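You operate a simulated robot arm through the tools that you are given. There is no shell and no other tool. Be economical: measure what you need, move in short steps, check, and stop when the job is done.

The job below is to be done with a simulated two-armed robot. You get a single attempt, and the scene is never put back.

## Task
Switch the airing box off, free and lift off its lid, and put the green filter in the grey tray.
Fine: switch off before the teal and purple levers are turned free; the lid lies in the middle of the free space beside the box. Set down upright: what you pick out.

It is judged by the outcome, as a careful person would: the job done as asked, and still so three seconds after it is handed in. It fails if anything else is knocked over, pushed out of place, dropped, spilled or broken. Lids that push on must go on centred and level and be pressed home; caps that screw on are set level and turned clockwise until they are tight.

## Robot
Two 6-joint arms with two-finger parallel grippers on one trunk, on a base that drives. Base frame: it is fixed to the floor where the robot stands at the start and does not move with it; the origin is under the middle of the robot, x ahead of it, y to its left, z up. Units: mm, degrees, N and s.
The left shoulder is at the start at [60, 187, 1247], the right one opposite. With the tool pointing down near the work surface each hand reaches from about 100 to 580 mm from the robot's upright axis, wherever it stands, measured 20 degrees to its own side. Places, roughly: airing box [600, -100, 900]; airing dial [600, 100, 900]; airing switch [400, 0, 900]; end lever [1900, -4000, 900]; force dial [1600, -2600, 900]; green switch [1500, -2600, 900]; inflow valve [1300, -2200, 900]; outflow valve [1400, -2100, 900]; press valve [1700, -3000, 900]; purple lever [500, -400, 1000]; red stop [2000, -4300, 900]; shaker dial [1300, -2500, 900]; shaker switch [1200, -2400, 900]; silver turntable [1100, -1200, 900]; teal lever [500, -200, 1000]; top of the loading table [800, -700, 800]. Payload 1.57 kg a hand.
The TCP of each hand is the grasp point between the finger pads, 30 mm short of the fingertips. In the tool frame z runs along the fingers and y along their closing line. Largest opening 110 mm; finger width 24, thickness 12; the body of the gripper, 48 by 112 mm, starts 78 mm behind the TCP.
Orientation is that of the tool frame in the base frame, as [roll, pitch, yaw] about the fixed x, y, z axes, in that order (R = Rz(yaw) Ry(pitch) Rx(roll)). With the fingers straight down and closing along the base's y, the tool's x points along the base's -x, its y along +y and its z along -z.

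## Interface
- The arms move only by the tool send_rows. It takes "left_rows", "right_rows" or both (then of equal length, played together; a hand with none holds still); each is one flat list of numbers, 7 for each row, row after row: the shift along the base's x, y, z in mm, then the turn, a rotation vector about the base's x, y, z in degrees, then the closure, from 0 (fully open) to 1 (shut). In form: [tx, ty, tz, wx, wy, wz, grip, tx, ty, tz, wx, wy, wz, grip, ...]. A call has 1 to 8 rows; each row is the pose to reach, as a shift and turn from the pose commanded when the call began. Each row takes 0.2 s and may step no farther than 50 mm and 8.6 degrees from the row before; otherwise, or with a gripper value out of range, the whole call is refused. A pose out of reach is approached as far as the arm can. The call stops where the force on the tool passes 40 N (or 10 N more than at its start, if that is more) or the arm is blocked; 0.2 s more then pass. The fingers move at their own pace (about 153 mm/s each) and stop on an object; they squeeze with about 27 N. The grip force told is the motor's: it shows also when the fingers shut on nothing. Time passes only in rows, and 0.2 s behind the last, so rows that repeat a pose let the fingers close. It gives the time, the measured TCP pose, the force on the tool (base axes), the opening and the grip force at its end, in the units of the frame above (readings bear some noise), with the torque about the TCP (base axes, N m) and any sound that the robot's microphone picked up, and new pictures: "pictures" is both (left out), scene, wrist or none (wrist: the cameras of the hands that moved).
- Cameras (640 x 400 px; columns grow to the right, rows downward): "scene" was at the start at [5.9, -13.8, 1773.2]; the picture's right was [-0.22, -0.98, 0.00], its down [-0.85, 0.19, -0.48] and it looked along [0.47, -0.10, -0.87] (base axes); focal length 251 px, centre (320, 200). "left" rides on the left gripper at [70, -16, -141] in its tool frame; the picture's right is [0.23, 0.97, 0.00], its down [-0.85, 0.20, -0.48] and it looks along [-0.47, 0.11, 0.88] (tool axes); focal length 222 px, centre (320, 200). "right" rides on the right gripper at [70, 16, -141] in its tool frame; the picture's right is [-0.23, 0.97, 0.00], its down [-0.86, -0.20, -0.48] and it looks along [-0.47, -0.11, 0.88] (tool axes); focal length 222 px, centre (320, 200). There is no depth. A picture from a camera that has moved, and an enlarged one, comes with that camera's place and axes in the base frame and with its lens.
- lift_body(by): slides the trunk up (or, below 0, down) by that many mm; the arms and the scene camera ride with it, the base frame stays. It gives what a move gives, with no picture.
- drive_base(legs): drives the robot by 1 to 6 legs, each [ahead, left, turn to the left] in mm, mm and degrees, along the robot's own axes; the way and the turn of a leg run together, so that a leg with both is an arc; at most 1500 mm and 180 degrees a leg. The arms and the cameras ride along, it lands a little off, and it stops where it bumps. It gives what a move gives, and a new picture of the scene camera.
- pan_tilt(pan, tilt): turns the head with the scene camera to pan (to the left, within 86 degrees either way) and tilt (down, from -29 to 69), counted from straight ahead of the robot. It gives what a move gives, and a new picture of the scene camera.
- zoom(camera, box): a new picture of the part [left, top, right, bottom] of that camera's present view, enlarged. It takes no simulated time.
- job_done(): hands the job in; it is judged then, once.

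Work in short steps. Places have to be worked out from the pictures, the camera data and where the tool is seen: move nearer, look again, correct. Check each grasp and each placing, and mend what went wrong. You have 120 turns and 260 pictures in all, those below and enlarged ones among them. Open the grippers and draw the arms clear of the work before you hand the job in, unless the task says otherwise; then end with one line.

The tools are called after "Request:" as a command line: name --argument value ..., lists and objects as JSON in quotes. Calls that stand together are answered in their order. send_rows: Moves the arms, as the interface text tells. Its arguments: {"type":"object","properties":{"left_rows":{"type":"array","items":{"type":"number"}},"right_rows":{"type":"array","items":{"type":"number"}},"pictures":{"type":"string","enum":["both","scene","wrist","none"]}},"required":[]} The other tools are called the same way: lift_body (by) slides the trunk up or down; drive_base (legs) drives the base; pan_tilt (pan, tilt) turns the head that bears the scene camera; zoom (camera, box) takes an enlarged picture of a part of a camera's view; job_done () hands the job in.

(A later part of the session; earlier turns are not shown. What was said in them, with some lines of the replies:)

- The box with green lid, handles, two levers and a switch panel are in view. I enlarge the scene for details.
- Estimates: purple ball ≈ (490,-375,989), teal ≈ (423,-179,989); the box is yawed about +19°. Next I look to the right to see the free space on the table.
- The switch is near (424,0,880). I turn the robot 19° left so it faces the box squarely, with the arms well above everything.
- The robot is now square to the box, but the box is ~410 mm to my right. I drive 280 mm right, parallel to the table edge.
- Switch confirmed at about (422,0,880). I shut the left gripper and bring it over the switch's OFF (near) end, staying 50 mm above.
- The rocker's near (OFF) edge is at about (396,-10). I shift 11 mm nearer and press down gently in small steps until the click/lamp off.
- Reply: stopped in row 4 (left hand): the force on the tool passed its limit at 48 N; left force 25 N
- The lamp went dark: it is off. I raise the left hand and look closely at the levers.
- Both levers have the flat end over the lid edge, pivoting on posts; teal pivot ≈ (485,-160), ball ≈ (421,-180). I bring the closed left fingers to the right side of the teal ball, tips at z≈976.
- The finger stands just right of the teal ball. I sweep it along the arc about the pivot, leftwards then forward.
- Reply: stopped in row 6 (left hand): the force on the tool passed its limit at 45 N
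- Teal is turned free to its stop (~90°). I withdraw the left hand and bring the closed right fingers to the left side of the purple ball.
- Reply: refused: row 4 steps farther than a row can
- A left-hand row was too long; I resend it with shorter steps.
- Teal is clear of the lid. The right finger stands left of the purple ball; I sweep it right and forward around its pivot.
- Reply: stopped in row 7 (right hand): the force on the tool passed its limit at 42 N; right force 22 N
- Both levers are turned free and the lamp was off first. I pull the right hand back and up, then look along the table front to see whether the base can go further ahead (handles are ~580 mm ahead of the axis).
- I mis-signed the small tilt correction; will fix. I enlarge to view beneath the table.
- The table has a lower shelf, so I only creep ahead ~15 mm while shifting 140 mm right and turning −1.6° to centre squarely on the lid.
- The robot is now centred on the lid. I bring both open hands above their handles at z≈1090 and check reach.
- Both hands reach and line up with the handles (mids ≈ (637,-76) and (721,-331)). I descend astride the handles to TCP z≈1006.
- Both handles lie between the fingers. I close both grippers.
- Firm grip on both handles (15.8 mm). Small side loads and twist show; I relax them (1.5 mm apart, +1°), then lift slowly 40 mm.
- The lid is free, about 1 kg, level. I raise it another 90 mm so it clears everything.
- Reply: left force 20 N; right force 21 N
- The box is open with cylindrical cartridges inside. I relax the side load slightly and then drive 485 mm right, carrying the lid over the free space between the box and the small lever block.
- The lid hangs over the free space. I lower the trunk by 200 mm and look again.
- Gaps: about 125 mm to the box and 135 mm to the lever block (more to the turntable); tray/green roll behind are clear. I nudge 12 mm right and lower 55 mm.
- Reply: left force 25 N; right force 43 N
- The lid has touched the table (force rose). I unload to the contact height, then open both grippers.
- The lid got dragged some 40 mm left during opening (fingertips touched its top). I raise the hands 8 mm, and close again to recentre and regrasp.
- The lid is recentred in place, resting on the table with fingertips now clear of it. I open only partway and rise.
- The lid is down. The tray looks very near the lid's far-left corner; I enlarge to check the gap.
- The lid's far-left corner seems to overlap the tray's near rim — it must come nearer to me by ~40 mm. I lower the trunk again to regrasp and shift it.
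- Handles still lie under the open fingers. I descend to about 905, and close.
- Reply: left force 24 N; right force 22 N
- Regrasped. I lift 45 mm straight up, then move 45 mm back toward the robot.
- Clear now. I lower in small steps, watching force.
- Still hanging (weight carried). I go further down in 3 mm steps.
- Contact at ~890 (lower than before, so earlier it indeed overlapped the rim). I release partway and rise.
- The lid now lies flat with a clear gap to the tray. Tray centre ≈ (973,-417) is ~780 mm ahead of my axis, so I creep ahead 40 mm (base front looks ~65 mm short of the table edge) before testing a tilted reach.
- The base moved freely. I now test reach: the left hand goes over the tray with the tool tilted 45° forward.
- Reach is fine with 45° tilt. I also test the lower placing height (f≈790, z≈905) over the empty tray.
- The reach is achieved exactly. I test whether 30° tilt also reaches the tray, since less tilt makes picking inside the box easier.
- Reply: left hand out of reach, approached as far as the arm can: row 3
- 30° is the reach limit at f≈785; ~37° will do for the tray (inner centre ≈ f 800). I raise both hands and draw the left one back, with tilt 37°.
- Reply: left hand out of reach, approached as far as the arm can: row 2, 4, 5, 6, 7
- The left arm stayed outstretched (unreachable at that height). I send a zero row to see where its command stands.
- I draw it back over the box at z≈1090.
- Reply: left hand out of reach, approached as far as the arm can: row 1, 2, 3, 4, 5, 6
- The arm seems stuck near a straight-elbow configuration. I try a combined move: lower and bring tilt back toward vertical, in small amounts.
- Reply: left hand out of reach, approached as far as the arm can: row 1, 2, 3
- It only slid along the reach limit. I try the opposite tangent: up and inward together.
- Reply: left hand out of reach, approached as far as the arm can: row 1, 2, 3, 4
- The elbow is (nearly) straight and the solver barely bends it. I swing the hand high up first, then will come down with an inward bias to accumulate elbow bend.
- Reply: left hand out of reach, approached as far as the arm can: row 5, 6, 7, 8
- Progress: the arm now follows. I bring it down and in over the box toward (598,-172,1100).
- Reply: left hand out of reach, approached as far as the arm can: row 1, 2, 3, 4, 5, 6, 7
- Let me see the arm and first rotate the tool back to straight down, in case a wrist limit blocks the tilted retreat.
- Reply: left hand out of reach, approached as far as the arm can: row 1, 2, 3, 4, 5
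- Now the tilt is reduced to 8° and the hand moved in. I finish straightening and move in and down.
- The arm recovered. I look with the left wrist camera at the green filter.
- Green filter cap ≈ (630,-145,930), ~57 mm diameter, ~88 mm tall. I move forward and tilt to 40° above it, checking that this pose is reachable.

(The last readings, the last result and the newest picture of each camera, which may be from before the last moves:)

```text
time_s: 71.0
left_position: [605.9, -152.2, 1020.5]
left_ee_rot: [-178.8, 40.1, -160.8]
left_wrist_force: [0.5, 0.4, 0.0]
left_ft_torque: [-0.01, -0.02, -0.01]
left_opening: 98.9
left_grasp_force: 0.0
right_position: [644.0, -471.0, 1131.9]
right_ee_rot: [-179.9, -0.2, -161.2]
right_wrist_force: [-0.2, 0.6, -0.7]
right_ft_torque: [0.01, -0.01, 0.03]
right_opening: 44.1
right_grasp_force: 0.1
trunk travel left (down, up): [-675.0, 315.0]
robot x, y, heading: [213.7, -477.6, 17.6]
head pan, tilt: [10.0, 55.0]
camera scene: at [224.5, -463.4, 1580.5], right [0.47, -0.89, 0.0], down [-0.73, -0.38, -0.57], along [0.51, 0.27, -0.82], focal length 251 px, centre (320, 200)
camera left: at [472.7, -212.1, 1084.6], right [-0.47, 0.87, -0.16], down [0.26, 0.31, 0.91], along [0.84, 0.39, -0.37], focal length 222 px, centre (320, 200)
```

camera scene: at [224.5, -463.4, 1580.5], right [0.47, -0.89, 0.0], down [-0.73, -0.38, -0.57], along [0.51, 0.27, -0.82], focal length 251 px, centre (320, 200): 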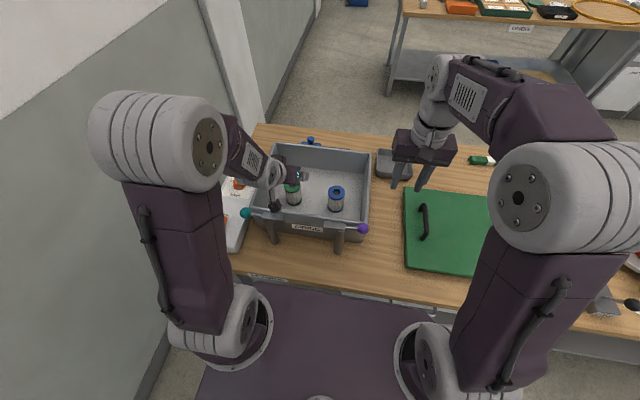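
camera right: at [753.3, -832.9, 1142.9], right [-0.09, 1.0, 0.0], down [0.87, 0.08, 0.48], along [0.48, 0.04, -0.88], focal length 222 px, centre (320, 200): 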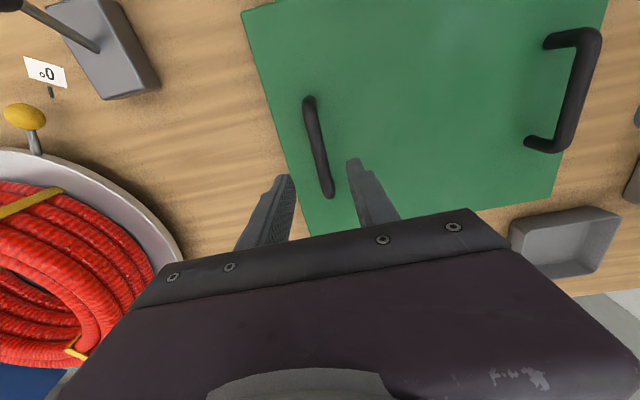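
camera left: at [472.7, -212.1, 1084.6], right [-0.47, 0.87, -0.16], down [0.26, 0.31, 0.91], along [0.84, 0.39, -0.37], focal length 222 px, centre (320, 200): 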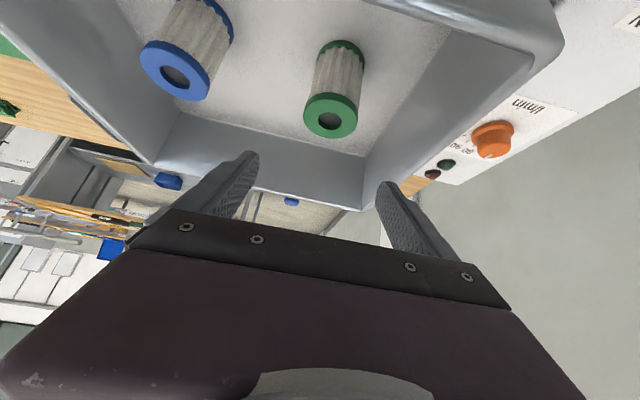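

The filter stands at ≈ (628,-146), cap at z≈925, laterally aligned with the fingers. I descend astride it to TCP z≈917.

Request:
send_rows --left_rows '[8, 2, -30, 0, 0, 0, 0.1, 15, 4, -60, 0, 0, 0, 0.1, 20, 6, -85, 0, 0, 0, 0.1, 22, 6, -103, 0, 0, 0, 0.1]'

Request:
zoom --camera "scene" --box '[240, 130, 400, 250]'

```text
time_s: 71.8
left_position: [625.5, -148.0, 936.6]
left_ee_rot: [-178.8, 40.6, -160.6]
left_wrist_force: [-0.2, -0.3, 0.8]
left_ft_torque: [0.0, -0.03, 0.02]
left_opening: 98.9
left_grasp_force: 0.0
right_position: [642.1, -472.2, 1131.6]
right_ee_rot: [-180.0, 0.0, -161.2]
right_wrist_force: [-0.1, 0.3, 0.2]
right_ft_torque: [-0.02, -0.03, 0.01]
right_opening: 43.9
right_grasp_force: 0.1
trunk travel left (down, up): [-675.0, 315.0]
robot x, y, heading: [212.1, -479.9, 17.5]
head pan, tilt: [10.0, 55.0]
stopped in row 4 (left hand): the force on the tool passed its limit at 78 N (the readings are from after the stop); the commanded pose is now the measured one
camera scene: at [222.4, -464.9, 1580.4], right [0.47, -0.89, 0.0], down [-0.72, -0.38, -0.57], along [0.51, 0.27, -0.82], focal length 251 px, centre (320, 200)
camera left: at [491.4, -207.6, 999.3], right [-0.47, 0.87, -0.16], down [0.25, 0.31, 0.92], along [0.84, 0.39, -0.37], focal length 222 px, centre (320, 200)
```

scene: 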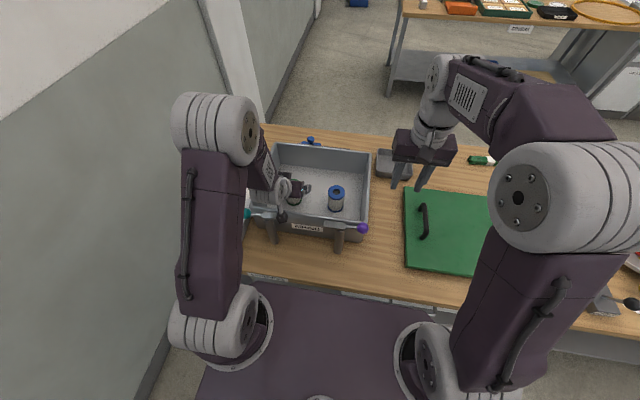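
left: 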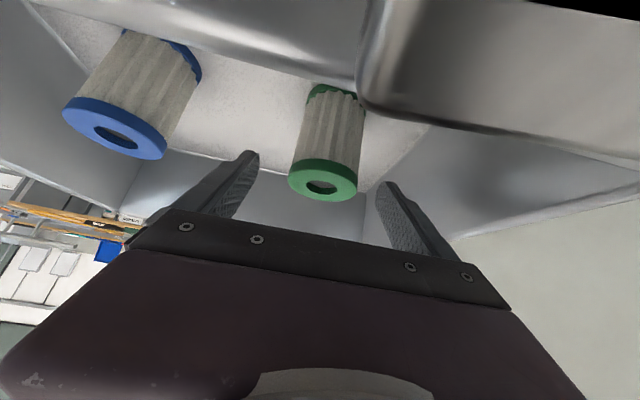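

```text
3.33 times, centred on (320, 190) of scene
camera zoom: at [222.4, -464.9, 1580.4], right [0.47, -0.89, 0.0], down [-0.72, -0.38, -0.57], along [0.51, 0.27, -0.82], focal length 836 px, centre (320, 233)
```

zoom: 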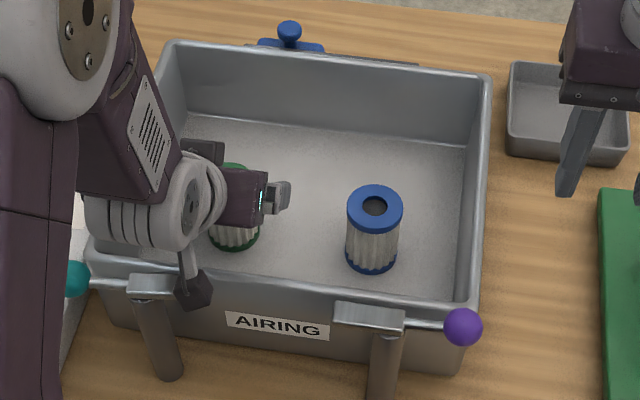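

The wrist camera (hanging behind the tilted hand) hit the teal lever bar/rim. I rise, reduce the tilt to ~27° and check the lever.

Request:
send_rows --left_rows '[0, 0, 30, 0, 0, 0, 0.1, 0, 0, 60, -2, 6.5, 0, 0.1, 0, 0, 75, -3.9, 13, 0, 0.1]'

Request:
zoom --camera "scene" --box '[240, 130, 400, 250]'

```text
time_s: 72.6
left_position: [626.8, -145.4, 1012.7]
left_ee_rot: [-179.6, 27.0, -161.0]
left_wrist_force: [-0.1, -0.2, 0.4]
left_ft_torque: [0.05, -0.01, -0.01]
left_opening: 99.3
left_grasp_force: 0.1
right_position: [643.5, -471.7, 1131.5]
right_ee_rot: [-180.0, -0.1, -161.2]
right_wrist_force: [0.5, -0.2, -0.6]
right_ft_torque: [-0.01, 0.03, 0.02]
right_opening: 43.9
right_grasp_force: 0.1
trunk travel left (down, up): [-675.0, 315.0]
robot x, y, heading: [216.1, -477.5, 17.7]
head pan, tilt: [10.0, 55.0]
camera scene: at [225.0, -463.2, 1580.4], right [0.47, -0.88, 0.0], down [-0.73, -0.38, -0.57], along [0.51, 0.27, -0.82], focal length 251 px, centre (320, 200)
camera left: at [511.1, -201.3, 1106.9], right [-0.51, 0.86, -0.11], down [0.45, 0.37, 0.81], along [0.74, 0.36, -0.57], focal length 222 px, centre (320, 200)
```

scene: 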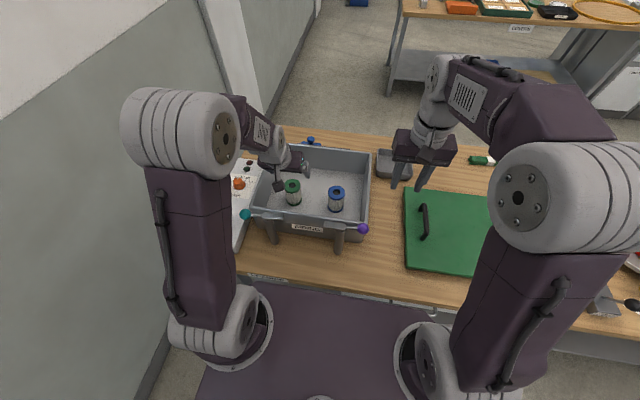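
left: 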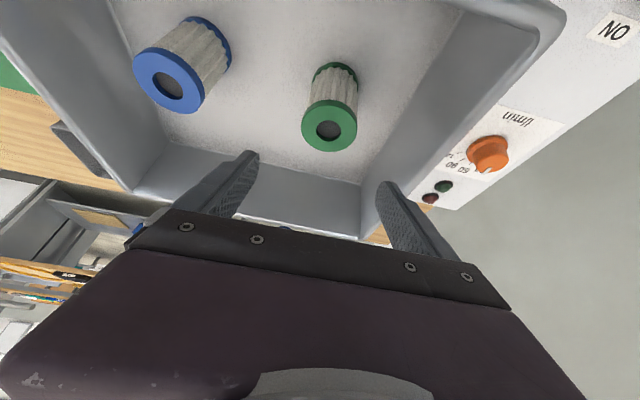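

```text
3.33 times, centred on (320, 190) of scene
camera zoom: at [225.0, -463.2, 1580.4], right [0.47, -0.88, 0.0], down [-0.73, -0.38, -0.57], along [0.51, 0.27, -0.82], focal length 836 px, centre (320, 233)
```

zoom: 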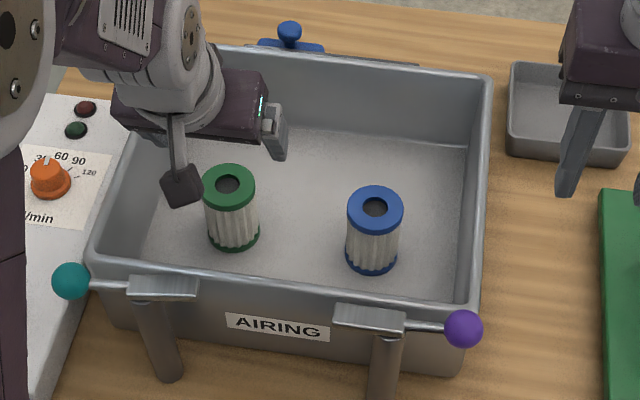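

Lever undisturbed; the filter centre is (629,-145), right below the TCP. I descend vertically to z≈922.

Request:
send_rows --left_rows '[1, 0, -30, 0, 0, 0, 0.1, 2, 0, -60, 0, 0, 0, 0.1, 2, 0, -78, 0, 0, 0, 0.1, 2, 0, -90, 0, 0, 0, 0.1]'

```text
time_s: 73.6
left_position: [626.9, -147.3, 920.7]
left_ee_rot: [-179.5, 26.9, -161.0]
left_wrist_force: [0.4, 0.1, 1.5]
left_ft_torque: [-0.01, -0.03, 0.03]
left_opening: 98.9
left_grasp_force: 0.1
right_position: [643.8, -471.5, 1131.9]
right_ee_rot: [-180.0, -0.1, -161.2]
right_wrist_force: [0.8, -0.4, 0.5]
right_ft_torque: [0.04, -0.01, 0.01]
right_opening: 43.7
right_grasp_force: 0.1
trunk travel left (down, up): [-675.0, 315.0]
robot x, y, heading: [218.1, -480.0, 17.7]
head pan, tilt: [10.0, 55.0]
camera scene: at [224.2, -463.5, 1580.5], right [0.47, -0.88, 0.0], down [-0.73, -0.38, -0.57], along [0.51, 0.27, -0.82], focal length 251 px, centre (320, 200)
camera left: at [511.9, -202.0, 1015.5], right [-0.51, 0.86, -0.11], down [0.45, 0.37, 0.81], along [0.74, 0.36, -0.57], focal length 222 px, centre (320, 200)
```

scene: 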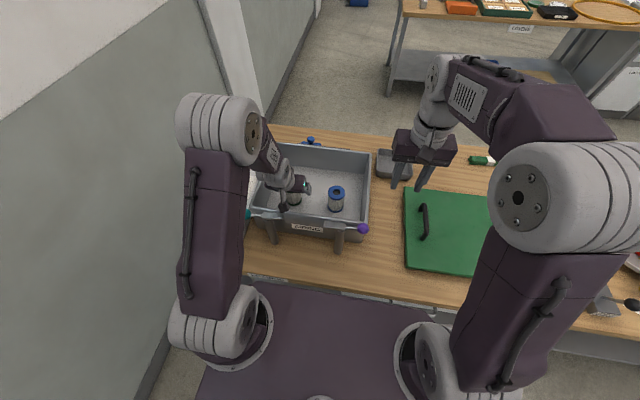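
left: 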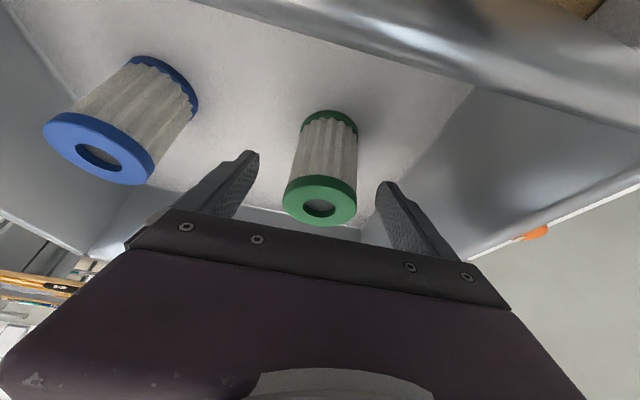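

The cap is centred between the fingers with its top at z≈928. I go down 5 mm more and close.

Request:
send_rows --left_rows '[1, 1, -5, 0, 0, 0, 0.1, 1, 1, -5, 0, 0, 0, 0.4, 1, 1, -5, 0, 0, 0, 0.7, 1, 1, -5, 0, 0, 0, 1, 1, 1, -5, 0, 0, 0, 1]' --pictures "wrist"

```text
time_s: 74.8
left_position: [629.0, -144.7, 916.1]
left_ee_rot: [-179.5, 27.0, -160.9]
left_wrist_force: [-1.1, -0.3, -0.5]
left_ft_torque: [-0.02, -0.02, 0.0]
left_opening: 54.7
left_grasp_force: 26.6
right_position: [644.4, -472.2, 1132.4]
right_ee_rot: [180.0, 0.1, -161.3]
right_wrist_force: [1.1, -0.4, -0.5]
right_ft_torque: [-0.06, -0.01, 0.0]
right_opening: 44.1
right_grasp_force: 0.0
trunk travel left (down, up): [-675.0, 315.0]
robot x, y, heading: [214.9, -479.5, 17.5]
head pan, tilt: [10.0, 55.0]
camera left: at [512.8, -200.4, 1010.6], right [-0.51, 0.86, -0.11], down [0.45, 0.37, 0.81], along [0.74, 0.36, -0.57], focal length 222 px, centre (320, 200)
```

left: 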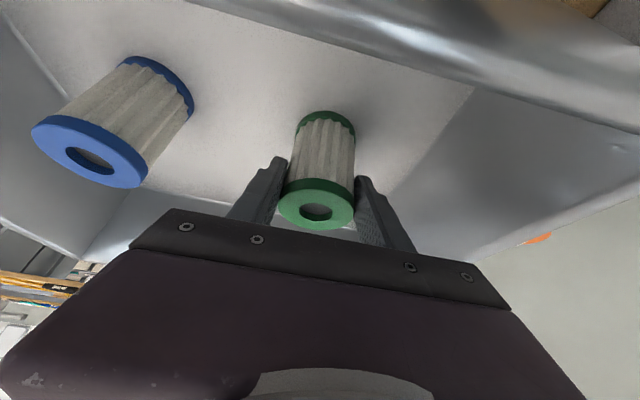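

Grasp is firm (54.7 mm). I lift with the trunk by 200 mm, keeping the arm posture.

Request:
lift_body --by 200

Request:
zoom --camera "left" --box '[0, 0, 640, 400]'

Request:
zoom --camera "scene" --box '[200, 100, 440, 280]'

```text
time_s: 77.0
left_position: [628.5, -145.5, 1114.9]
left_ee_rot: [-179.5, 26.8, -161.0]
left_wrist_force: [0.1, -0.2, -1.0]
left_ft_torque: [-0.03, 0.03, -0.01]
left_opening: 54.4
left_grasp_force: 26.9
right_position: [644.3, -471.1, 1331.3]
right_ee_rot: [-180.0, -0.2, -161.3]
right_wrist_force: [0.3, 0.3, 0.3]
right_ft_torque: [-0.02, -0.02, -0.01]
right_opening: 44.1
right_grasp_force: 0.1
trunk travel left (down, up): [-875.0, 115.0]
robot x, y, heading: [213.8, -478.2, 17.8]
head pan, tilt: [10.0, 55.0]
```

```text
1.00 times, centred on (320, 200) of left (not enlarged: the box is as wide or as high as the picture)
camera zoom: at [512.9, -200.3, 1210.6], right [-0.51, 0.86, -0.11], down [0.45, 0.37, 0.81], along [0.74, 0.36, -0.57], focal length 222 px, centre (320, 200)
```

zoom: 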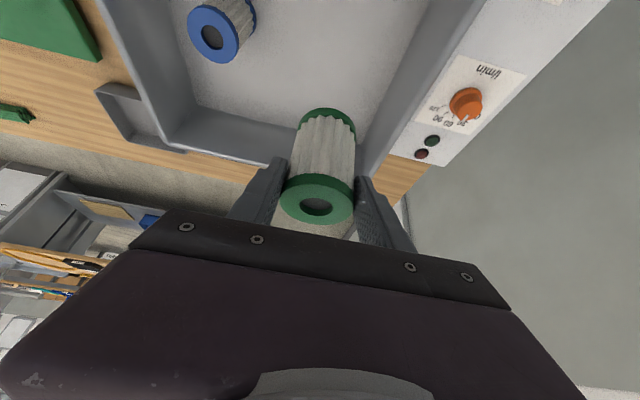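

```text
2.22 times, centred on (320, 190) of scene
camera zoom: at [223.9, -463.7, 1780.4], right [0.47, -0.89, 0.0], down [-0.72, -0.38, -0.57], along [0.51, 0.27, -0.82], focal length 557 px, centre (320, 222)
```

zoom: 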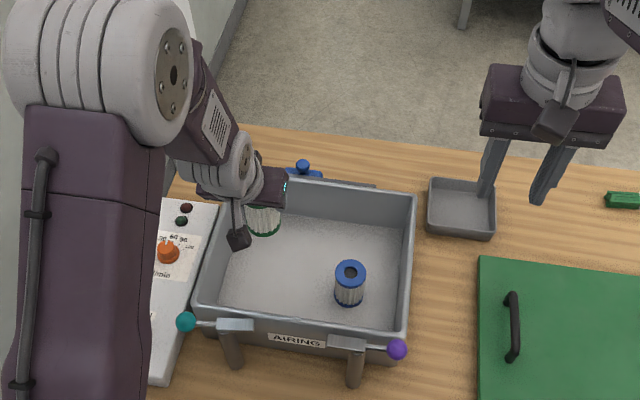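

The filter is held upright. I drive 353 mm right (and 10 mm ahead) so the left shoulder faces the tray; the filter passes well above the box wall.

Request:
drive_base --legs '[[0, -180, 0], [10, -173, 0]]'

Request:
zoom --camera "left" --box '[0, 0, 640, 400]'

```text
time_s: 79.5
left_position: [743.8, -468.8, 1115.2]
left_ee_rot: [-179.3, 26.9, -160.9]
left_wrist_force: [-0.2, 0.3, -1.1]
left_ft_torque: [-0.02, 0.0, 0.0]
left_opening: 54.7
left_grasp_force: 27.0
right_position: [757.7, -794.7, 1332.0]
right_ee_rot: [-179.8, 0.0, -161.2]
right_wrist_force: [-0.6, 1.1, 0.2]
right_ft_torque: [0.0, -0.02, -0.01]
right_opening: 44.0
right_grasp_force: 0.1
trunk travel left (down, up): [-875.0, 115.0]
robot x, y, heading: [328.5, -810.0, 17.9]
head pan, tilt: [10.0, 55.0]
camera scene: at [337.6, -786.0, 1780.4], right [0.47, -0.88, 0.0], down [-0.72, -0.38, -0.57], along [0.51, 0.27, -0.82], focal length 251 px, centre (320, 200)
```

scene: 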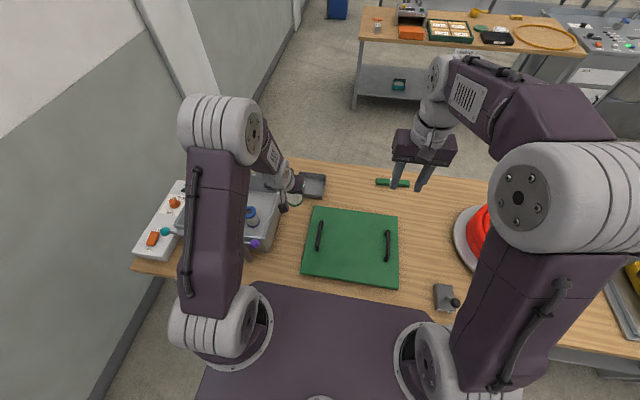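

```text
1.00 times, centred on (320, 200) of left (not enlarged: the box is as wide or as high as the picture)
camera zoom: at [627.2, -524.0, 1210.2], right [-0.51, 0.86, -0.11], down [0.45, 0.37, 0.81], along [0.74, 0.36, -0.57], focal length 222 px, centre (320, 200)
```

zoom: 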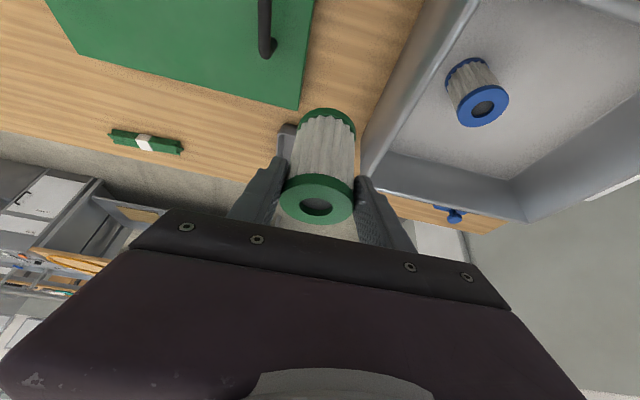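

Aligned: filter at lateral -669 vs tray centre -682. I extend forward to f≈790 at this height (same arm posture as the final one), tilting 6° more.

Request:
send_rows --left_rows '[35, 8, 0, 0.3, -0.9, 0, 1, 71, 17, 0, 0.6, -1.9, 0, 1, 107, 26, 0, 0.9, -2.9, 0, 1, 143, 35, 0, 1.2, -3.8, 0, 1, 178, 44, 0, 1.5, -4.8, 0, 1, 213, 53, 0, 1.8, -5.7, 0, 1]'

Request:
zoom --camera "scene" --box '[230, 130, 390, 250]'

```text
time_s: 81.0
left_position: [960.0, -417.7, 1115.1]
left_ee_rot: [-179.4, 32.8, -160.8]
left_wrist_force: [0.0, 0.3, -0.6]
left_ft_torque: [0.0, 0.02, -0.03]
left_opening: 54.3
left_grasp_force: 27.1
right_position: [761.7, -797.2, 1332.8]
right_ee_rot: [-179.9, -0.1, -161.1]
right_wrist_force: [-0.3, -0.2, 0.3]
right_ft_torque: [0.0, 0.04, 0.04]
right_opening: 43.8
right_grasp_force: 0.0
trunk travel left (down, up): [-875.0, 115.0]
robot x, y, heading: [329.3, -808.1, 17.4]
head pan, tilt: [10.0, 55.0]
camera scene: at [341.4, -789.6, 1780.5], right [0.47, -0.88, 0.0], down [-0.73, -0.38, -0.57], along [0.51, 0.27, -0.82], focal length 251 px, centre (320, 200)
camera left: at [836.2, -475.5, 1195.9], right [-0.49, 0.86, -0.13], down [0.37, 0.35, 0.86], along [0.79, 0.38, -0.49], focal length 222 px, centre (320, 200)
```

scene: 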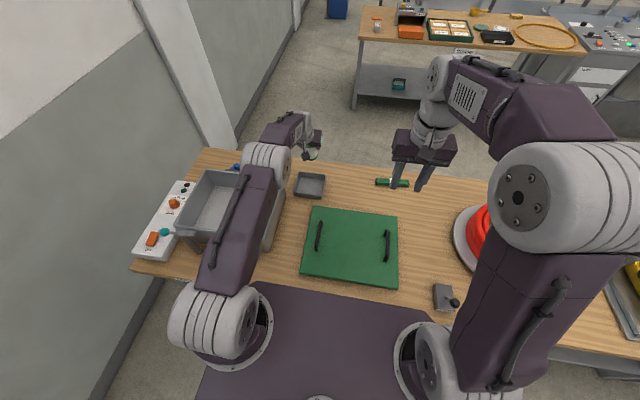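
left: 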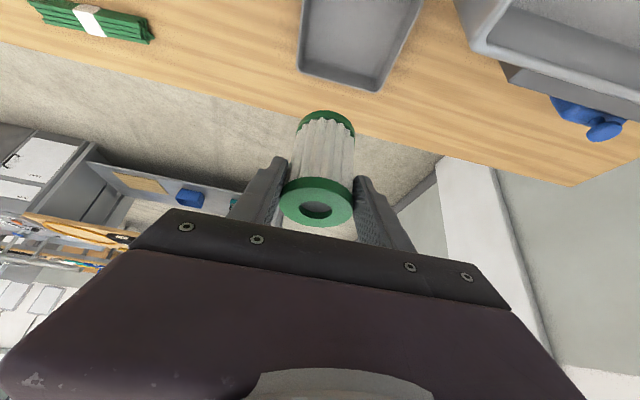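

```text
3.33 times, centred on (310, 190) of scene
camera zoom: at [341.4, -789.6, 1780.5], right [0.47, -0.88, 0.0], down [-0.73, -0.38, -0.57], along [0.51, 0.27, -0.82], focal length 836 px, centre (353, 233)
```

zoom: 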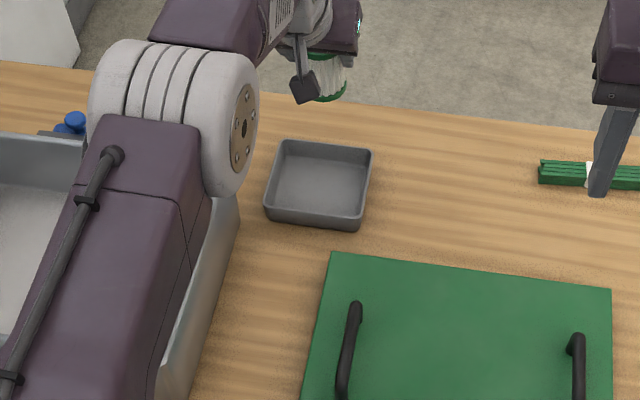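

Tray centre recomputed ≈ (968,-413); the filter is at (960,-418), inside it. I lower the trunk 150 mm and check.

Request:
lift_body --by -150

Request:
zoom --camera "left" --box '[0, 0, 640, 400]'

Request:
zoom --camera "scene" --box '[200, 100, 400, 250]'

```text
time_s: 82.7
left_position: [959.5, -416.8, 966.4]
left_ee_rot: [-179.3, 32.9, -160.9]
left_wrist_force: [0.2, -0.6, -0.9]
left_ft_torque: [-0.02, -0.02, 0.01]
left_opening: 54.0
left_grasp_force: 27.5
right_position: [759.2, -798.4, 1181.2]
right_ee_rot: [-179.9, -0.2, -161.2]
right_wrist_force: [-0.6, 0.5, 0.1]
right_ft_torque: [-0.01, 0.01, 0.02]
right_opening: 44.3
right_grasp_force: 0.1
trunk travel left (down, up): [-725.0, 265.0]
robot x, y, heading: [329.6, -807.3, 17.8]
head pan, tilt: [10.0, 55.0]
```

```text
1.00 times, centred on (320, 200) of left (not enlarged: the box is as wide or as high as the picture)
camera zoom: at [835.2, -476.0, 1047.2], right [-0.49, 0.86, -0.13], down [0.37, 0.34, 0.86], along [0.79, 0.38, -0.48], focal length 222 px, centre (320, 200)
```

zoom: 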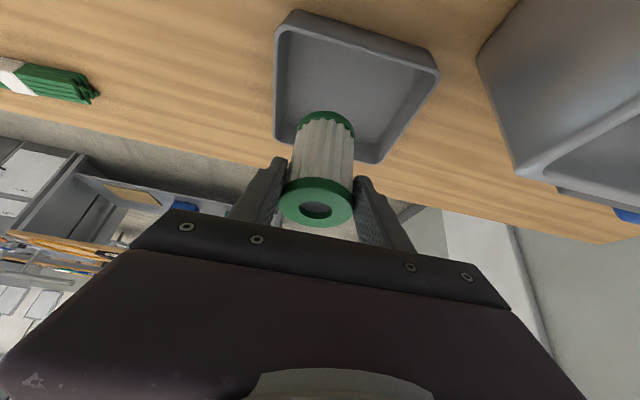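

```text
2.67 times, centred on (300, 175) of scene
camera zoom: at [339.5, -790.4, 1630.5], right [0.47, -0.88, 0.0], down [-0.72, -0.38, -0.57], along [0.51, 0.27, -0.82], focal length 669 px, centre (373, 267)
```

zoom: 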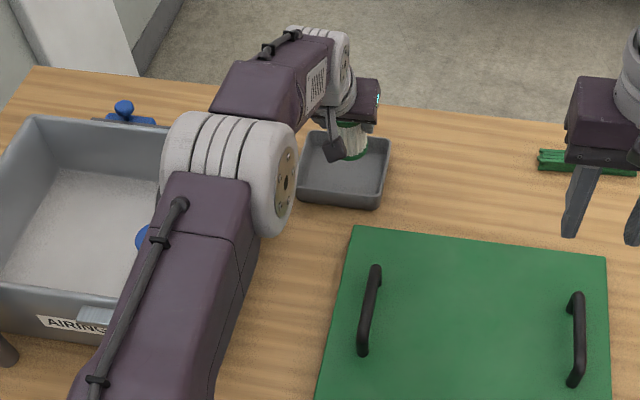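

Good alignment. I lower 36 mm more by the trunk.

Request:
lift_body --by -36

Request:
zoom --camera "left" --box '[160, 0, 560, 250]'

Request:
zoom --camera "scene" --box '[270, 90, 370, 170]'

```text
time_s: 83.5
left_position: [960.0, -416.5, 930.3]
left_ee_rot: [-179.3, 32.9, -160.9]
left_wrist_force: [0.4, -1.0, -1.1]
left_ft_torque: [-0.02, 0.0, -0.01]
left_opening: 54.3
left_grasp_force: 26.5
right_position: [759.2, -798.5, 1146.0]
right_ee_rot: [180.0, 0.0, -161.2]
right_wrist_force: [-0.1, -0.3, 0.4]
right_ft_torque: [0.01, 0.0, -0.01]
right_opening: 44.2
right_grasp_force: 0.0
trunk travel left (down, up): [-689.0, 301.0]
robot x, y, heading: [330.4, -807.4, 17.5]
head pan, tilt: [10.0, 55.0]
```

```text
1.60 times, centred on (360, 125) of left
camera zoom: at [834.9, -476.1, 1011.3], right [-0.49, 0.86, -0.13], down [0.37, 0.34, 0.86], along [0.79, 0.38, -0.48], focal length 355 px, centre (256, 320)
```

zoom: 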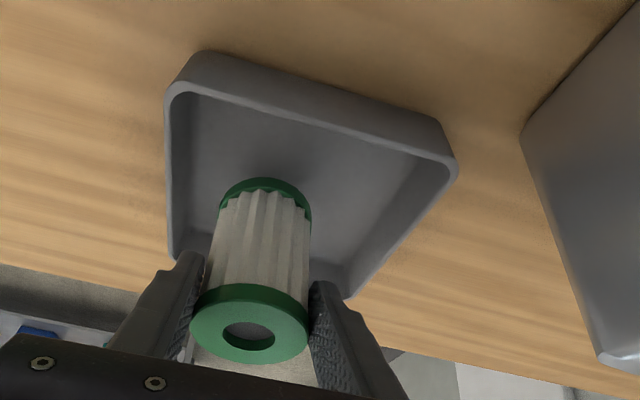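

```text
5.00 times, centred on (320, 130) of scene
camera zoom: at [339.0, -790.5, 1594.4], right [0.47, -0.88, 0.0], down [-0.72, -0.38, -0.57], along [0.51, 0.27, -0.82], focal length 1254 px, centre (320, 550)
```

zoom: 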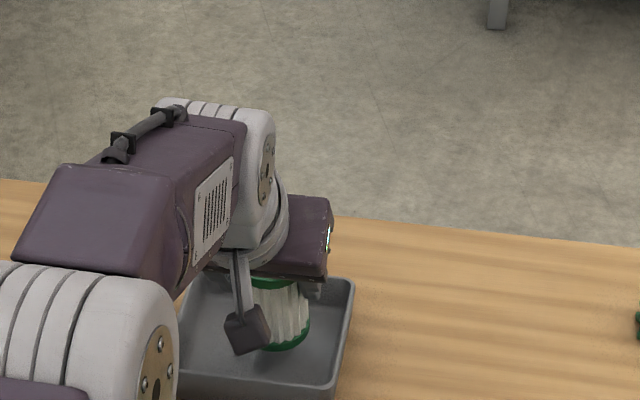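

The filter hangs inside the tray. I lower by 3 mm arm steps until it touches.

Request:
send_rows --left_rows '[0, 0, -3, 0, 0, 0, 1, 0, 0, -6, 0, 0, 0, 1, 0, 0, -9, 0, 0, 0, 1]' --pictures "none"

```text
time_s: 84.3
left_position: [959.1, -418.9, 922.1]
left_ee_rot: [-179.2, 33.0, -160.7]
left_wrist_force: [-0.1, 0.2, -0.6]
left_ft_torque: [0.01, 0.01, 0.02]
left_opening: 54.2
left_grasp_force: 26.7
right_position: [759.2, -797.7, 1145.5]
right_ee_rot: [-180.0, -0.1, -161.1]
right_wrist_force: [0.1, -0.1, -0.4]
right_ft_torque: [0.0, 0.02, 0.02]
right_opening: 44.0
right_grasp_force: 0.1
trunk travel left (down, up): [-689.0, 301.0]
robot x, y, heading: [330.9, -805.7, 17.8]
head pan, tilt: [10.0, 55.0]
```

Request:
send_rows --left_rows '[0, 0, -2, 0, 0, 0, 1, 0, 0, -4, 0, 0, 0, 1, 0, 0, -6, 0, 0, 0, 1]' --pictures "none"

```text
time_s: 85.1
left_position: [958.8, -418.5, 915.3]
left_ee_rot: [-179.3, 32.9, -160.9]
left_wrist_force: [0.2, 0.4, -0.3]
left_ft_torque: [-0.02, -0.04, -0.02]
left_opening: 53.9
left_grasp_force: 27.0
right_position: [759.9, -798.1, 1145.1]
right_ee_rot: [180.0, -0.1, -161.2]
right_wrist_force: [0.9, 0.2, 0.0]
right_ft_torque: [0.03, 0.02, -0.02]
right_opening: 44.1
right_grasp_force: 0.1
trunk travel left (down, up): [-689.0, 301.0]
robot x, y, heading: [330.3, -808.4, 17.9]
head pan, tilt: [10.0, 55.0]
```

No contact yet (z 915). I continue down in 2 mm steps.

Request:
send_rows --left_rows '[0, 0, -2, 0, 0, 0, 1, 0, 0, -4, 0, 0, 0, 1, 0, 0, -6, 0, 0, 0, 1]' --pictures "wrist"

```text
time_s: 85.9
left_position: [959.1, -419.7, 908.8]
left_ee_rot: [-179.2, 32.8, -160.7]
left_wrist_force: [0.5, 0.3, -0.4]
left_ft_torque: [0.02, 0.04, 0.01]
left_opening: 54.0
left_grasp_force: 26.5
right_position: [758.8, -798.3, 1146.4]
right_ee_rot: [179.9, -0.1, -161.2]
right_wrist_force: [0.2, 0.2, -0.3]
right_ft_torque: [0.01, -0.01, -0.02]
right_opening: 44.2
right_grasp_force: 0.0
trunk travel left (down, up): [-689.0, 301.0]
robot x, y, heading: [334.7, -811.2, 17.7]
head pan, tilt: [10.0, 55.0]
camera left: at [835.3, -476.4, 989.9], right [-0.49, 0.86, -0.13], down [0.37, 0.34, 0.86], along [0.79, 0.38, -0.48], focal length 222 px, centre (320, 200)
```

left: 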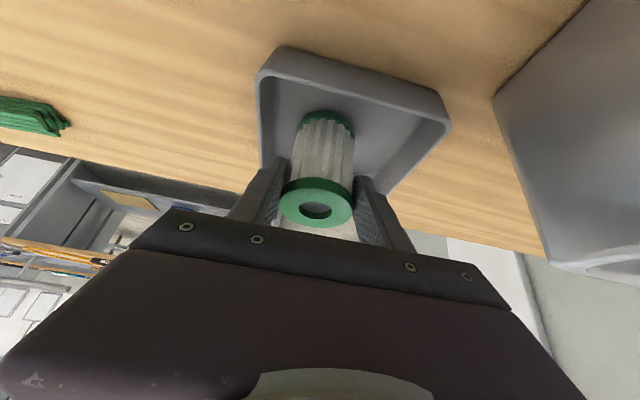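

Request:
send_rows --left_rows '[0, 0, -2, 0, 0, 0, 1, 0, 0, -4, 0, 0, 0, 1, 0, 0, -6, 0, 0, 0, 1, 0, 0, -8, 0, 0, 0, 1]' --pictures "none"

```text
time_s: 86.9
left_position: [959.0, -418.5, 903.8]
left_ee_rot: [-179.3, 33.2, -160.8]
left_wrist_force: [0.0, 0.8, 8.8]
left_ft_torque: [0.1, 0.09, 0.01]
left_opening: 54.1
left_grasp_force: 27.1
right_position: [757.5, -799.5, 1146.9]
right_ee_rot: [-179.9, -0.1, -161.3]
right_wrist_force: [-1.1, -0.8, 0.5]
right_ft_torque: [0.0, -0.02, 0.0]
right_opening: 43.8
right_grasp_force: 0.1
trunk travel left (down, up): [-689.0, 301.0]
robot x, y, heading: [335.0, -808.3, 17.9]
head pan, tilt: [10.0, 55.0]
```

Contact at z≈904. I press 3 mm more so the base seats flat, then open modestly to 70 mm.

Request:
send_rows --left_rows '[0, 0, -1.5, 0, 0, 0, 1, 0, 0, -3, 0, 0, 0, 1, 0, 0, -2, 0, 0, 0, 0.48, 0, 0, -1, 0, 0, 0, 0.42, 0, 0, 0, 0, 0, 0, 0.36, 0, 0, 0, 0, 0, 0, 0.36]' --pictures "wrist"

```text
time_s: 88.3
left_position: [960.0, -418.8, 901.1]
left_ee_rot: [-179.2, 32.9, -160.8]
left_wrist_force: [-0.1, 0.4, 0.6]
left_ft_torque: [0.01, 0.0, -0.01]
left_opening: 70.3
left_grasp_force: 0.0
right_position: [758.0, -797.9, 1146.1]
right_ee_rot: [-179.9, 0.0, -161.3]
right_wrist_force: [0.3, -0.7, -0.4]
right_ft_torque: [-0.01, -0.01, 0.02]
right_opening: 43.8
right_grasp_force: 0.0
trunk travel left (down, up): [-689.0, 301.0]
robot x, y, heading: [329.9, -806.8, 17.5]
head pan, tilt: [10.0, 55.0]
camera left: at [835.3, -476.2, 982.2], right [-0.49, 0.86, -0.13], down [0.37, 0.34, 0.86], along [0.79, 0.38, -0.48], focal length 222 px, centre (320, 200)
```

left: 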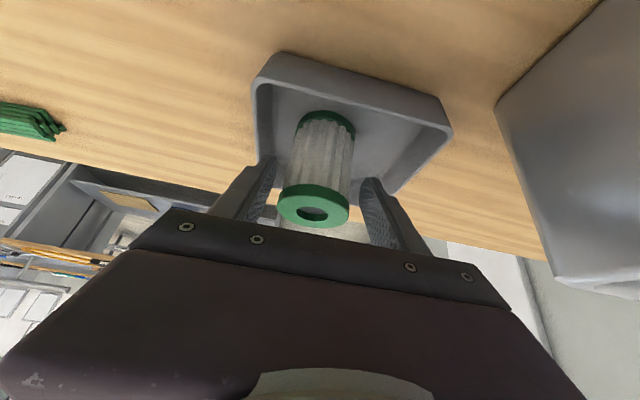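

Released; it stands upright in the tray. I withdraw along the tool axis, then lift the trunk.

Request:
send_rows --left_rows '[-6, -2, 10, 0, 0, 0, 0.36, -14, -4, 25, 0, 0, 0, 0.36, -24, -8, 42, 0, 0, 0, 0.36, -34, -11, 58, 0, 0, 0, 0.36, -44, -14, 74, 0, 0, 0, 0.36]' --pictures "none"

Request:
lift_body --by 150

Request:
zoom --camera "left" --box '[0, 0, 640, 400]'

Request:
zoom --camera "scene" --box '[200, 100, 440, 280]'

```text
time_s: 89.5
left_position: [913.7, -431.9, 975.6]
left_ee_rot: [-179.3, 33.0, -160.8]
left_wrist_force: [-0.2, 0.0, 0.1]
left_ft_torque: [-0.02, -0.01, -0.02]
left_opening: 70.4
left_grasp_force: 0.1
right_position: [758.2, -798.1, 1146.4]
right_ee_rot: [180.0, 0.1, -161.2]
right_wrist_force: [-1.0, 0.4, 0.0]
right_ft_torque: [0.0, 0.0, -0.03]
right_opening: 43.8
right_grasp_force: 0.0
trunk travel left (down, up): [-689.0, 301.0]
robot x, y, heading: [333.7, -808.3, 18.0]
head pan, tilt: [10.0, 55.0]
```

```text
time_s: 91.2
left_position: [914.2, -432.5, 1125.0]
left_ee_rot: [-179.5, 32.8, -160.8]
left_wrist_force: [0.2, 0.3, 0.0]
left_ft_torque: [0.0, 0.02, 0.01]
left_opening: 70.3
left_grasp_force: 0.1
right_position: [759.7, -798.8, 1296.1]
right_ee_rot: [180.0, 0.0, -161.2]
right_wrist_force: [0.1, 0.6, 0.7]
right_ft_torque: [0.0, 0.01, -0.04]
right_opening: 44.0
right_grasp_force: 0.0
trunk travel left (down, up): [-839.0, 151.0]
robot x, y, heading: [335.0, -802.1, 17.9]
head pan, tilt: [10.0, 55.0]
```

```text
1.00 times, centred on (320, 200) of left (not enlarged: the box is as wide or as high as the picture)
camera zoom: at [790.4, -490.0, 1205.9], right [-0.49, 0.86, -0.13], down [0.37, 0.34, 0.86], along [0.79, 0.38, -0.48], focal length 222 px, centre (320, 200)
```

zoom: 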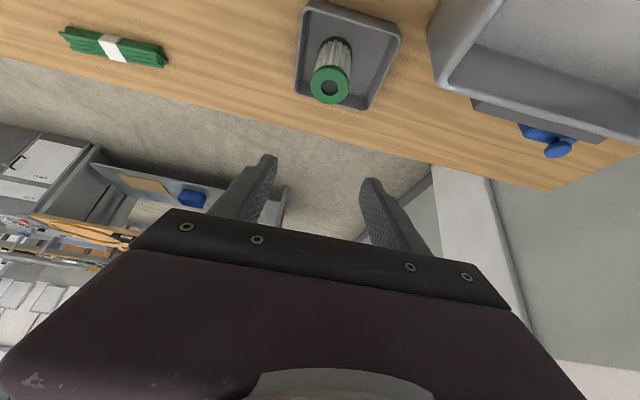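

```text
2.22 times, centred on (320, 190) of scene
camera zoom: at [339.3, -790.5, 1744.4], right [0.47, -0.88, 0.0], down [-0.72, -0.38, -0.57], along [0.51, 0.27, -0.82], focal length 557 px, centre (320, 222)
```

zoom: 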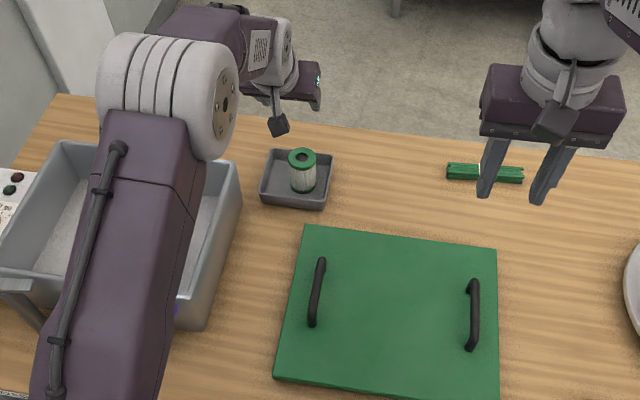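

The green filter stands upright in the grey tray; the lid lies flat and centred between box and lever block. I draw the left arm back and upright, then back the robot off.

Request:
send_rows --left_rows '[-25, -8, 15, -1.8, 6, 0, 0.36, -50, -16, 25, -3.6, 12, 0, 0.36, -80, -25, 35, -5.4, 18, 0, 0.36, -110, -35, 45, -7.2, 24, 0, 0.36, -145, -46, 55, -9, 29, 0, 0.36, -180, -57, 60, -9.8, 31.5, 0, 0.36]' --pictures "none"

Request:
drive_base --legs '[[-200, 0, 0]]'

Request:
zoom --camera "scene" --box '[120, 80, 480, 300]'

```text
time_s: 92.7
left_position: [732.9, -488.2, 1185.9]
left_ee_rot: [179.8, -0.1, -161.2]
left_wrist_force: [-0.7, 0.0, -0.7]
left_ft_torque: [-0.02, -0.02, -0.02]
left_opening: 70.4
left_grasp_force: 0.0
right_position: [756.8, -798.3, 1295.6]
right_ee_rot: [180.0, 0.0, -161.3]
right_wrist_force: [0.0, -0.4, 0.3]
right_ft_torque: [0.01, -0.01, 0.01]
right_opening: 44.1
right_grasp_force: 0.0
trunk travel left (down, up): [-839.0, 151.0]
robot x, y, heading: [332.9, -807.1, 18.0]
head pan, tilt: [10.0, 55.0]
```

```text
time_s: 94.2
left_position: [552.1, -547.0, 1182.4]
left_ee_rot: [179.6, -0.1, -161.2]
left_wrist_force: [-0.7, -0.3, 0.7]
left_ft_torque: [0.0, 0.04, 0.01]
left_opening: 70.3
left_grasp_force: 0.1
right_position: [576.3, -857.2, 1293.7]
right_ee_rot: [-180.0, -0.1, -161.3]
right_wrist_force: [0.7, 0.1, -0.9]
right_ft_torque: [0.03, 0.02, -0.01]
right_opening: 43.9
right_grasp_force: 0.0
trunk travel left (down, up): [-839.0, 151.0]
robot x, y, heading: [148.0, -867.6, 18.0]
head pan, tilt: [10.0, 55.0]
camera scene: at [157.7, -848.6, 1744.4], right [0.46, -0.89, 0.0], down [-0.73, -0.38, -0.57], along [0.51, 0.27, -0.82], focal length 251 px, centre (320, 200)
```

scene: 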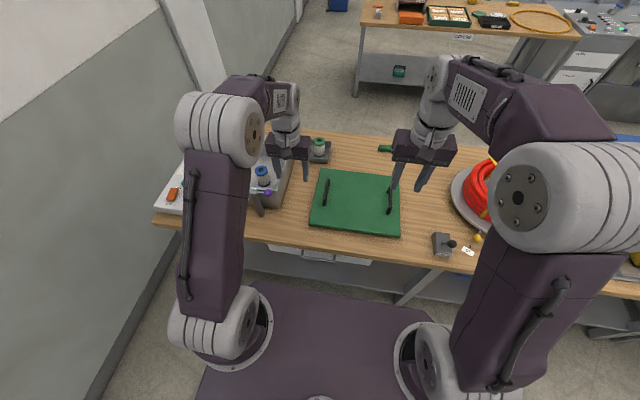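

```text
1.78 times, centred on (300, 190) of scene
camera zoom: at [157.7, -848.6, 1744.4], right [0.46, -0.89, 0.0], down [-0.73, -0.38, -0.57], along [0.51, 0.27, -0.82], focal length 446 px, centre (356, 218)
```

zoom: 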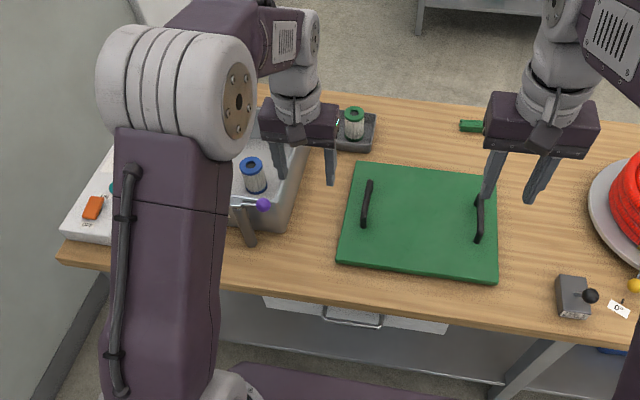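

Everything is in place: lamp off, levers free, lid flat in mid free space, filter upright in the tray, arms clear and grippers open. I hand it in.

Request:
job_done

```text
The job is handed in.
```

I switched the airing box off, turned both levers free, laid the lid flat in the middle of the free space beside the box, and stood the green filter upright in the grey tray. Along the way, the lid was first set down overlapping the tray rim and then moved clear. The wrist camera also knocked the teal lever once, at 78 N, with no visible shift.
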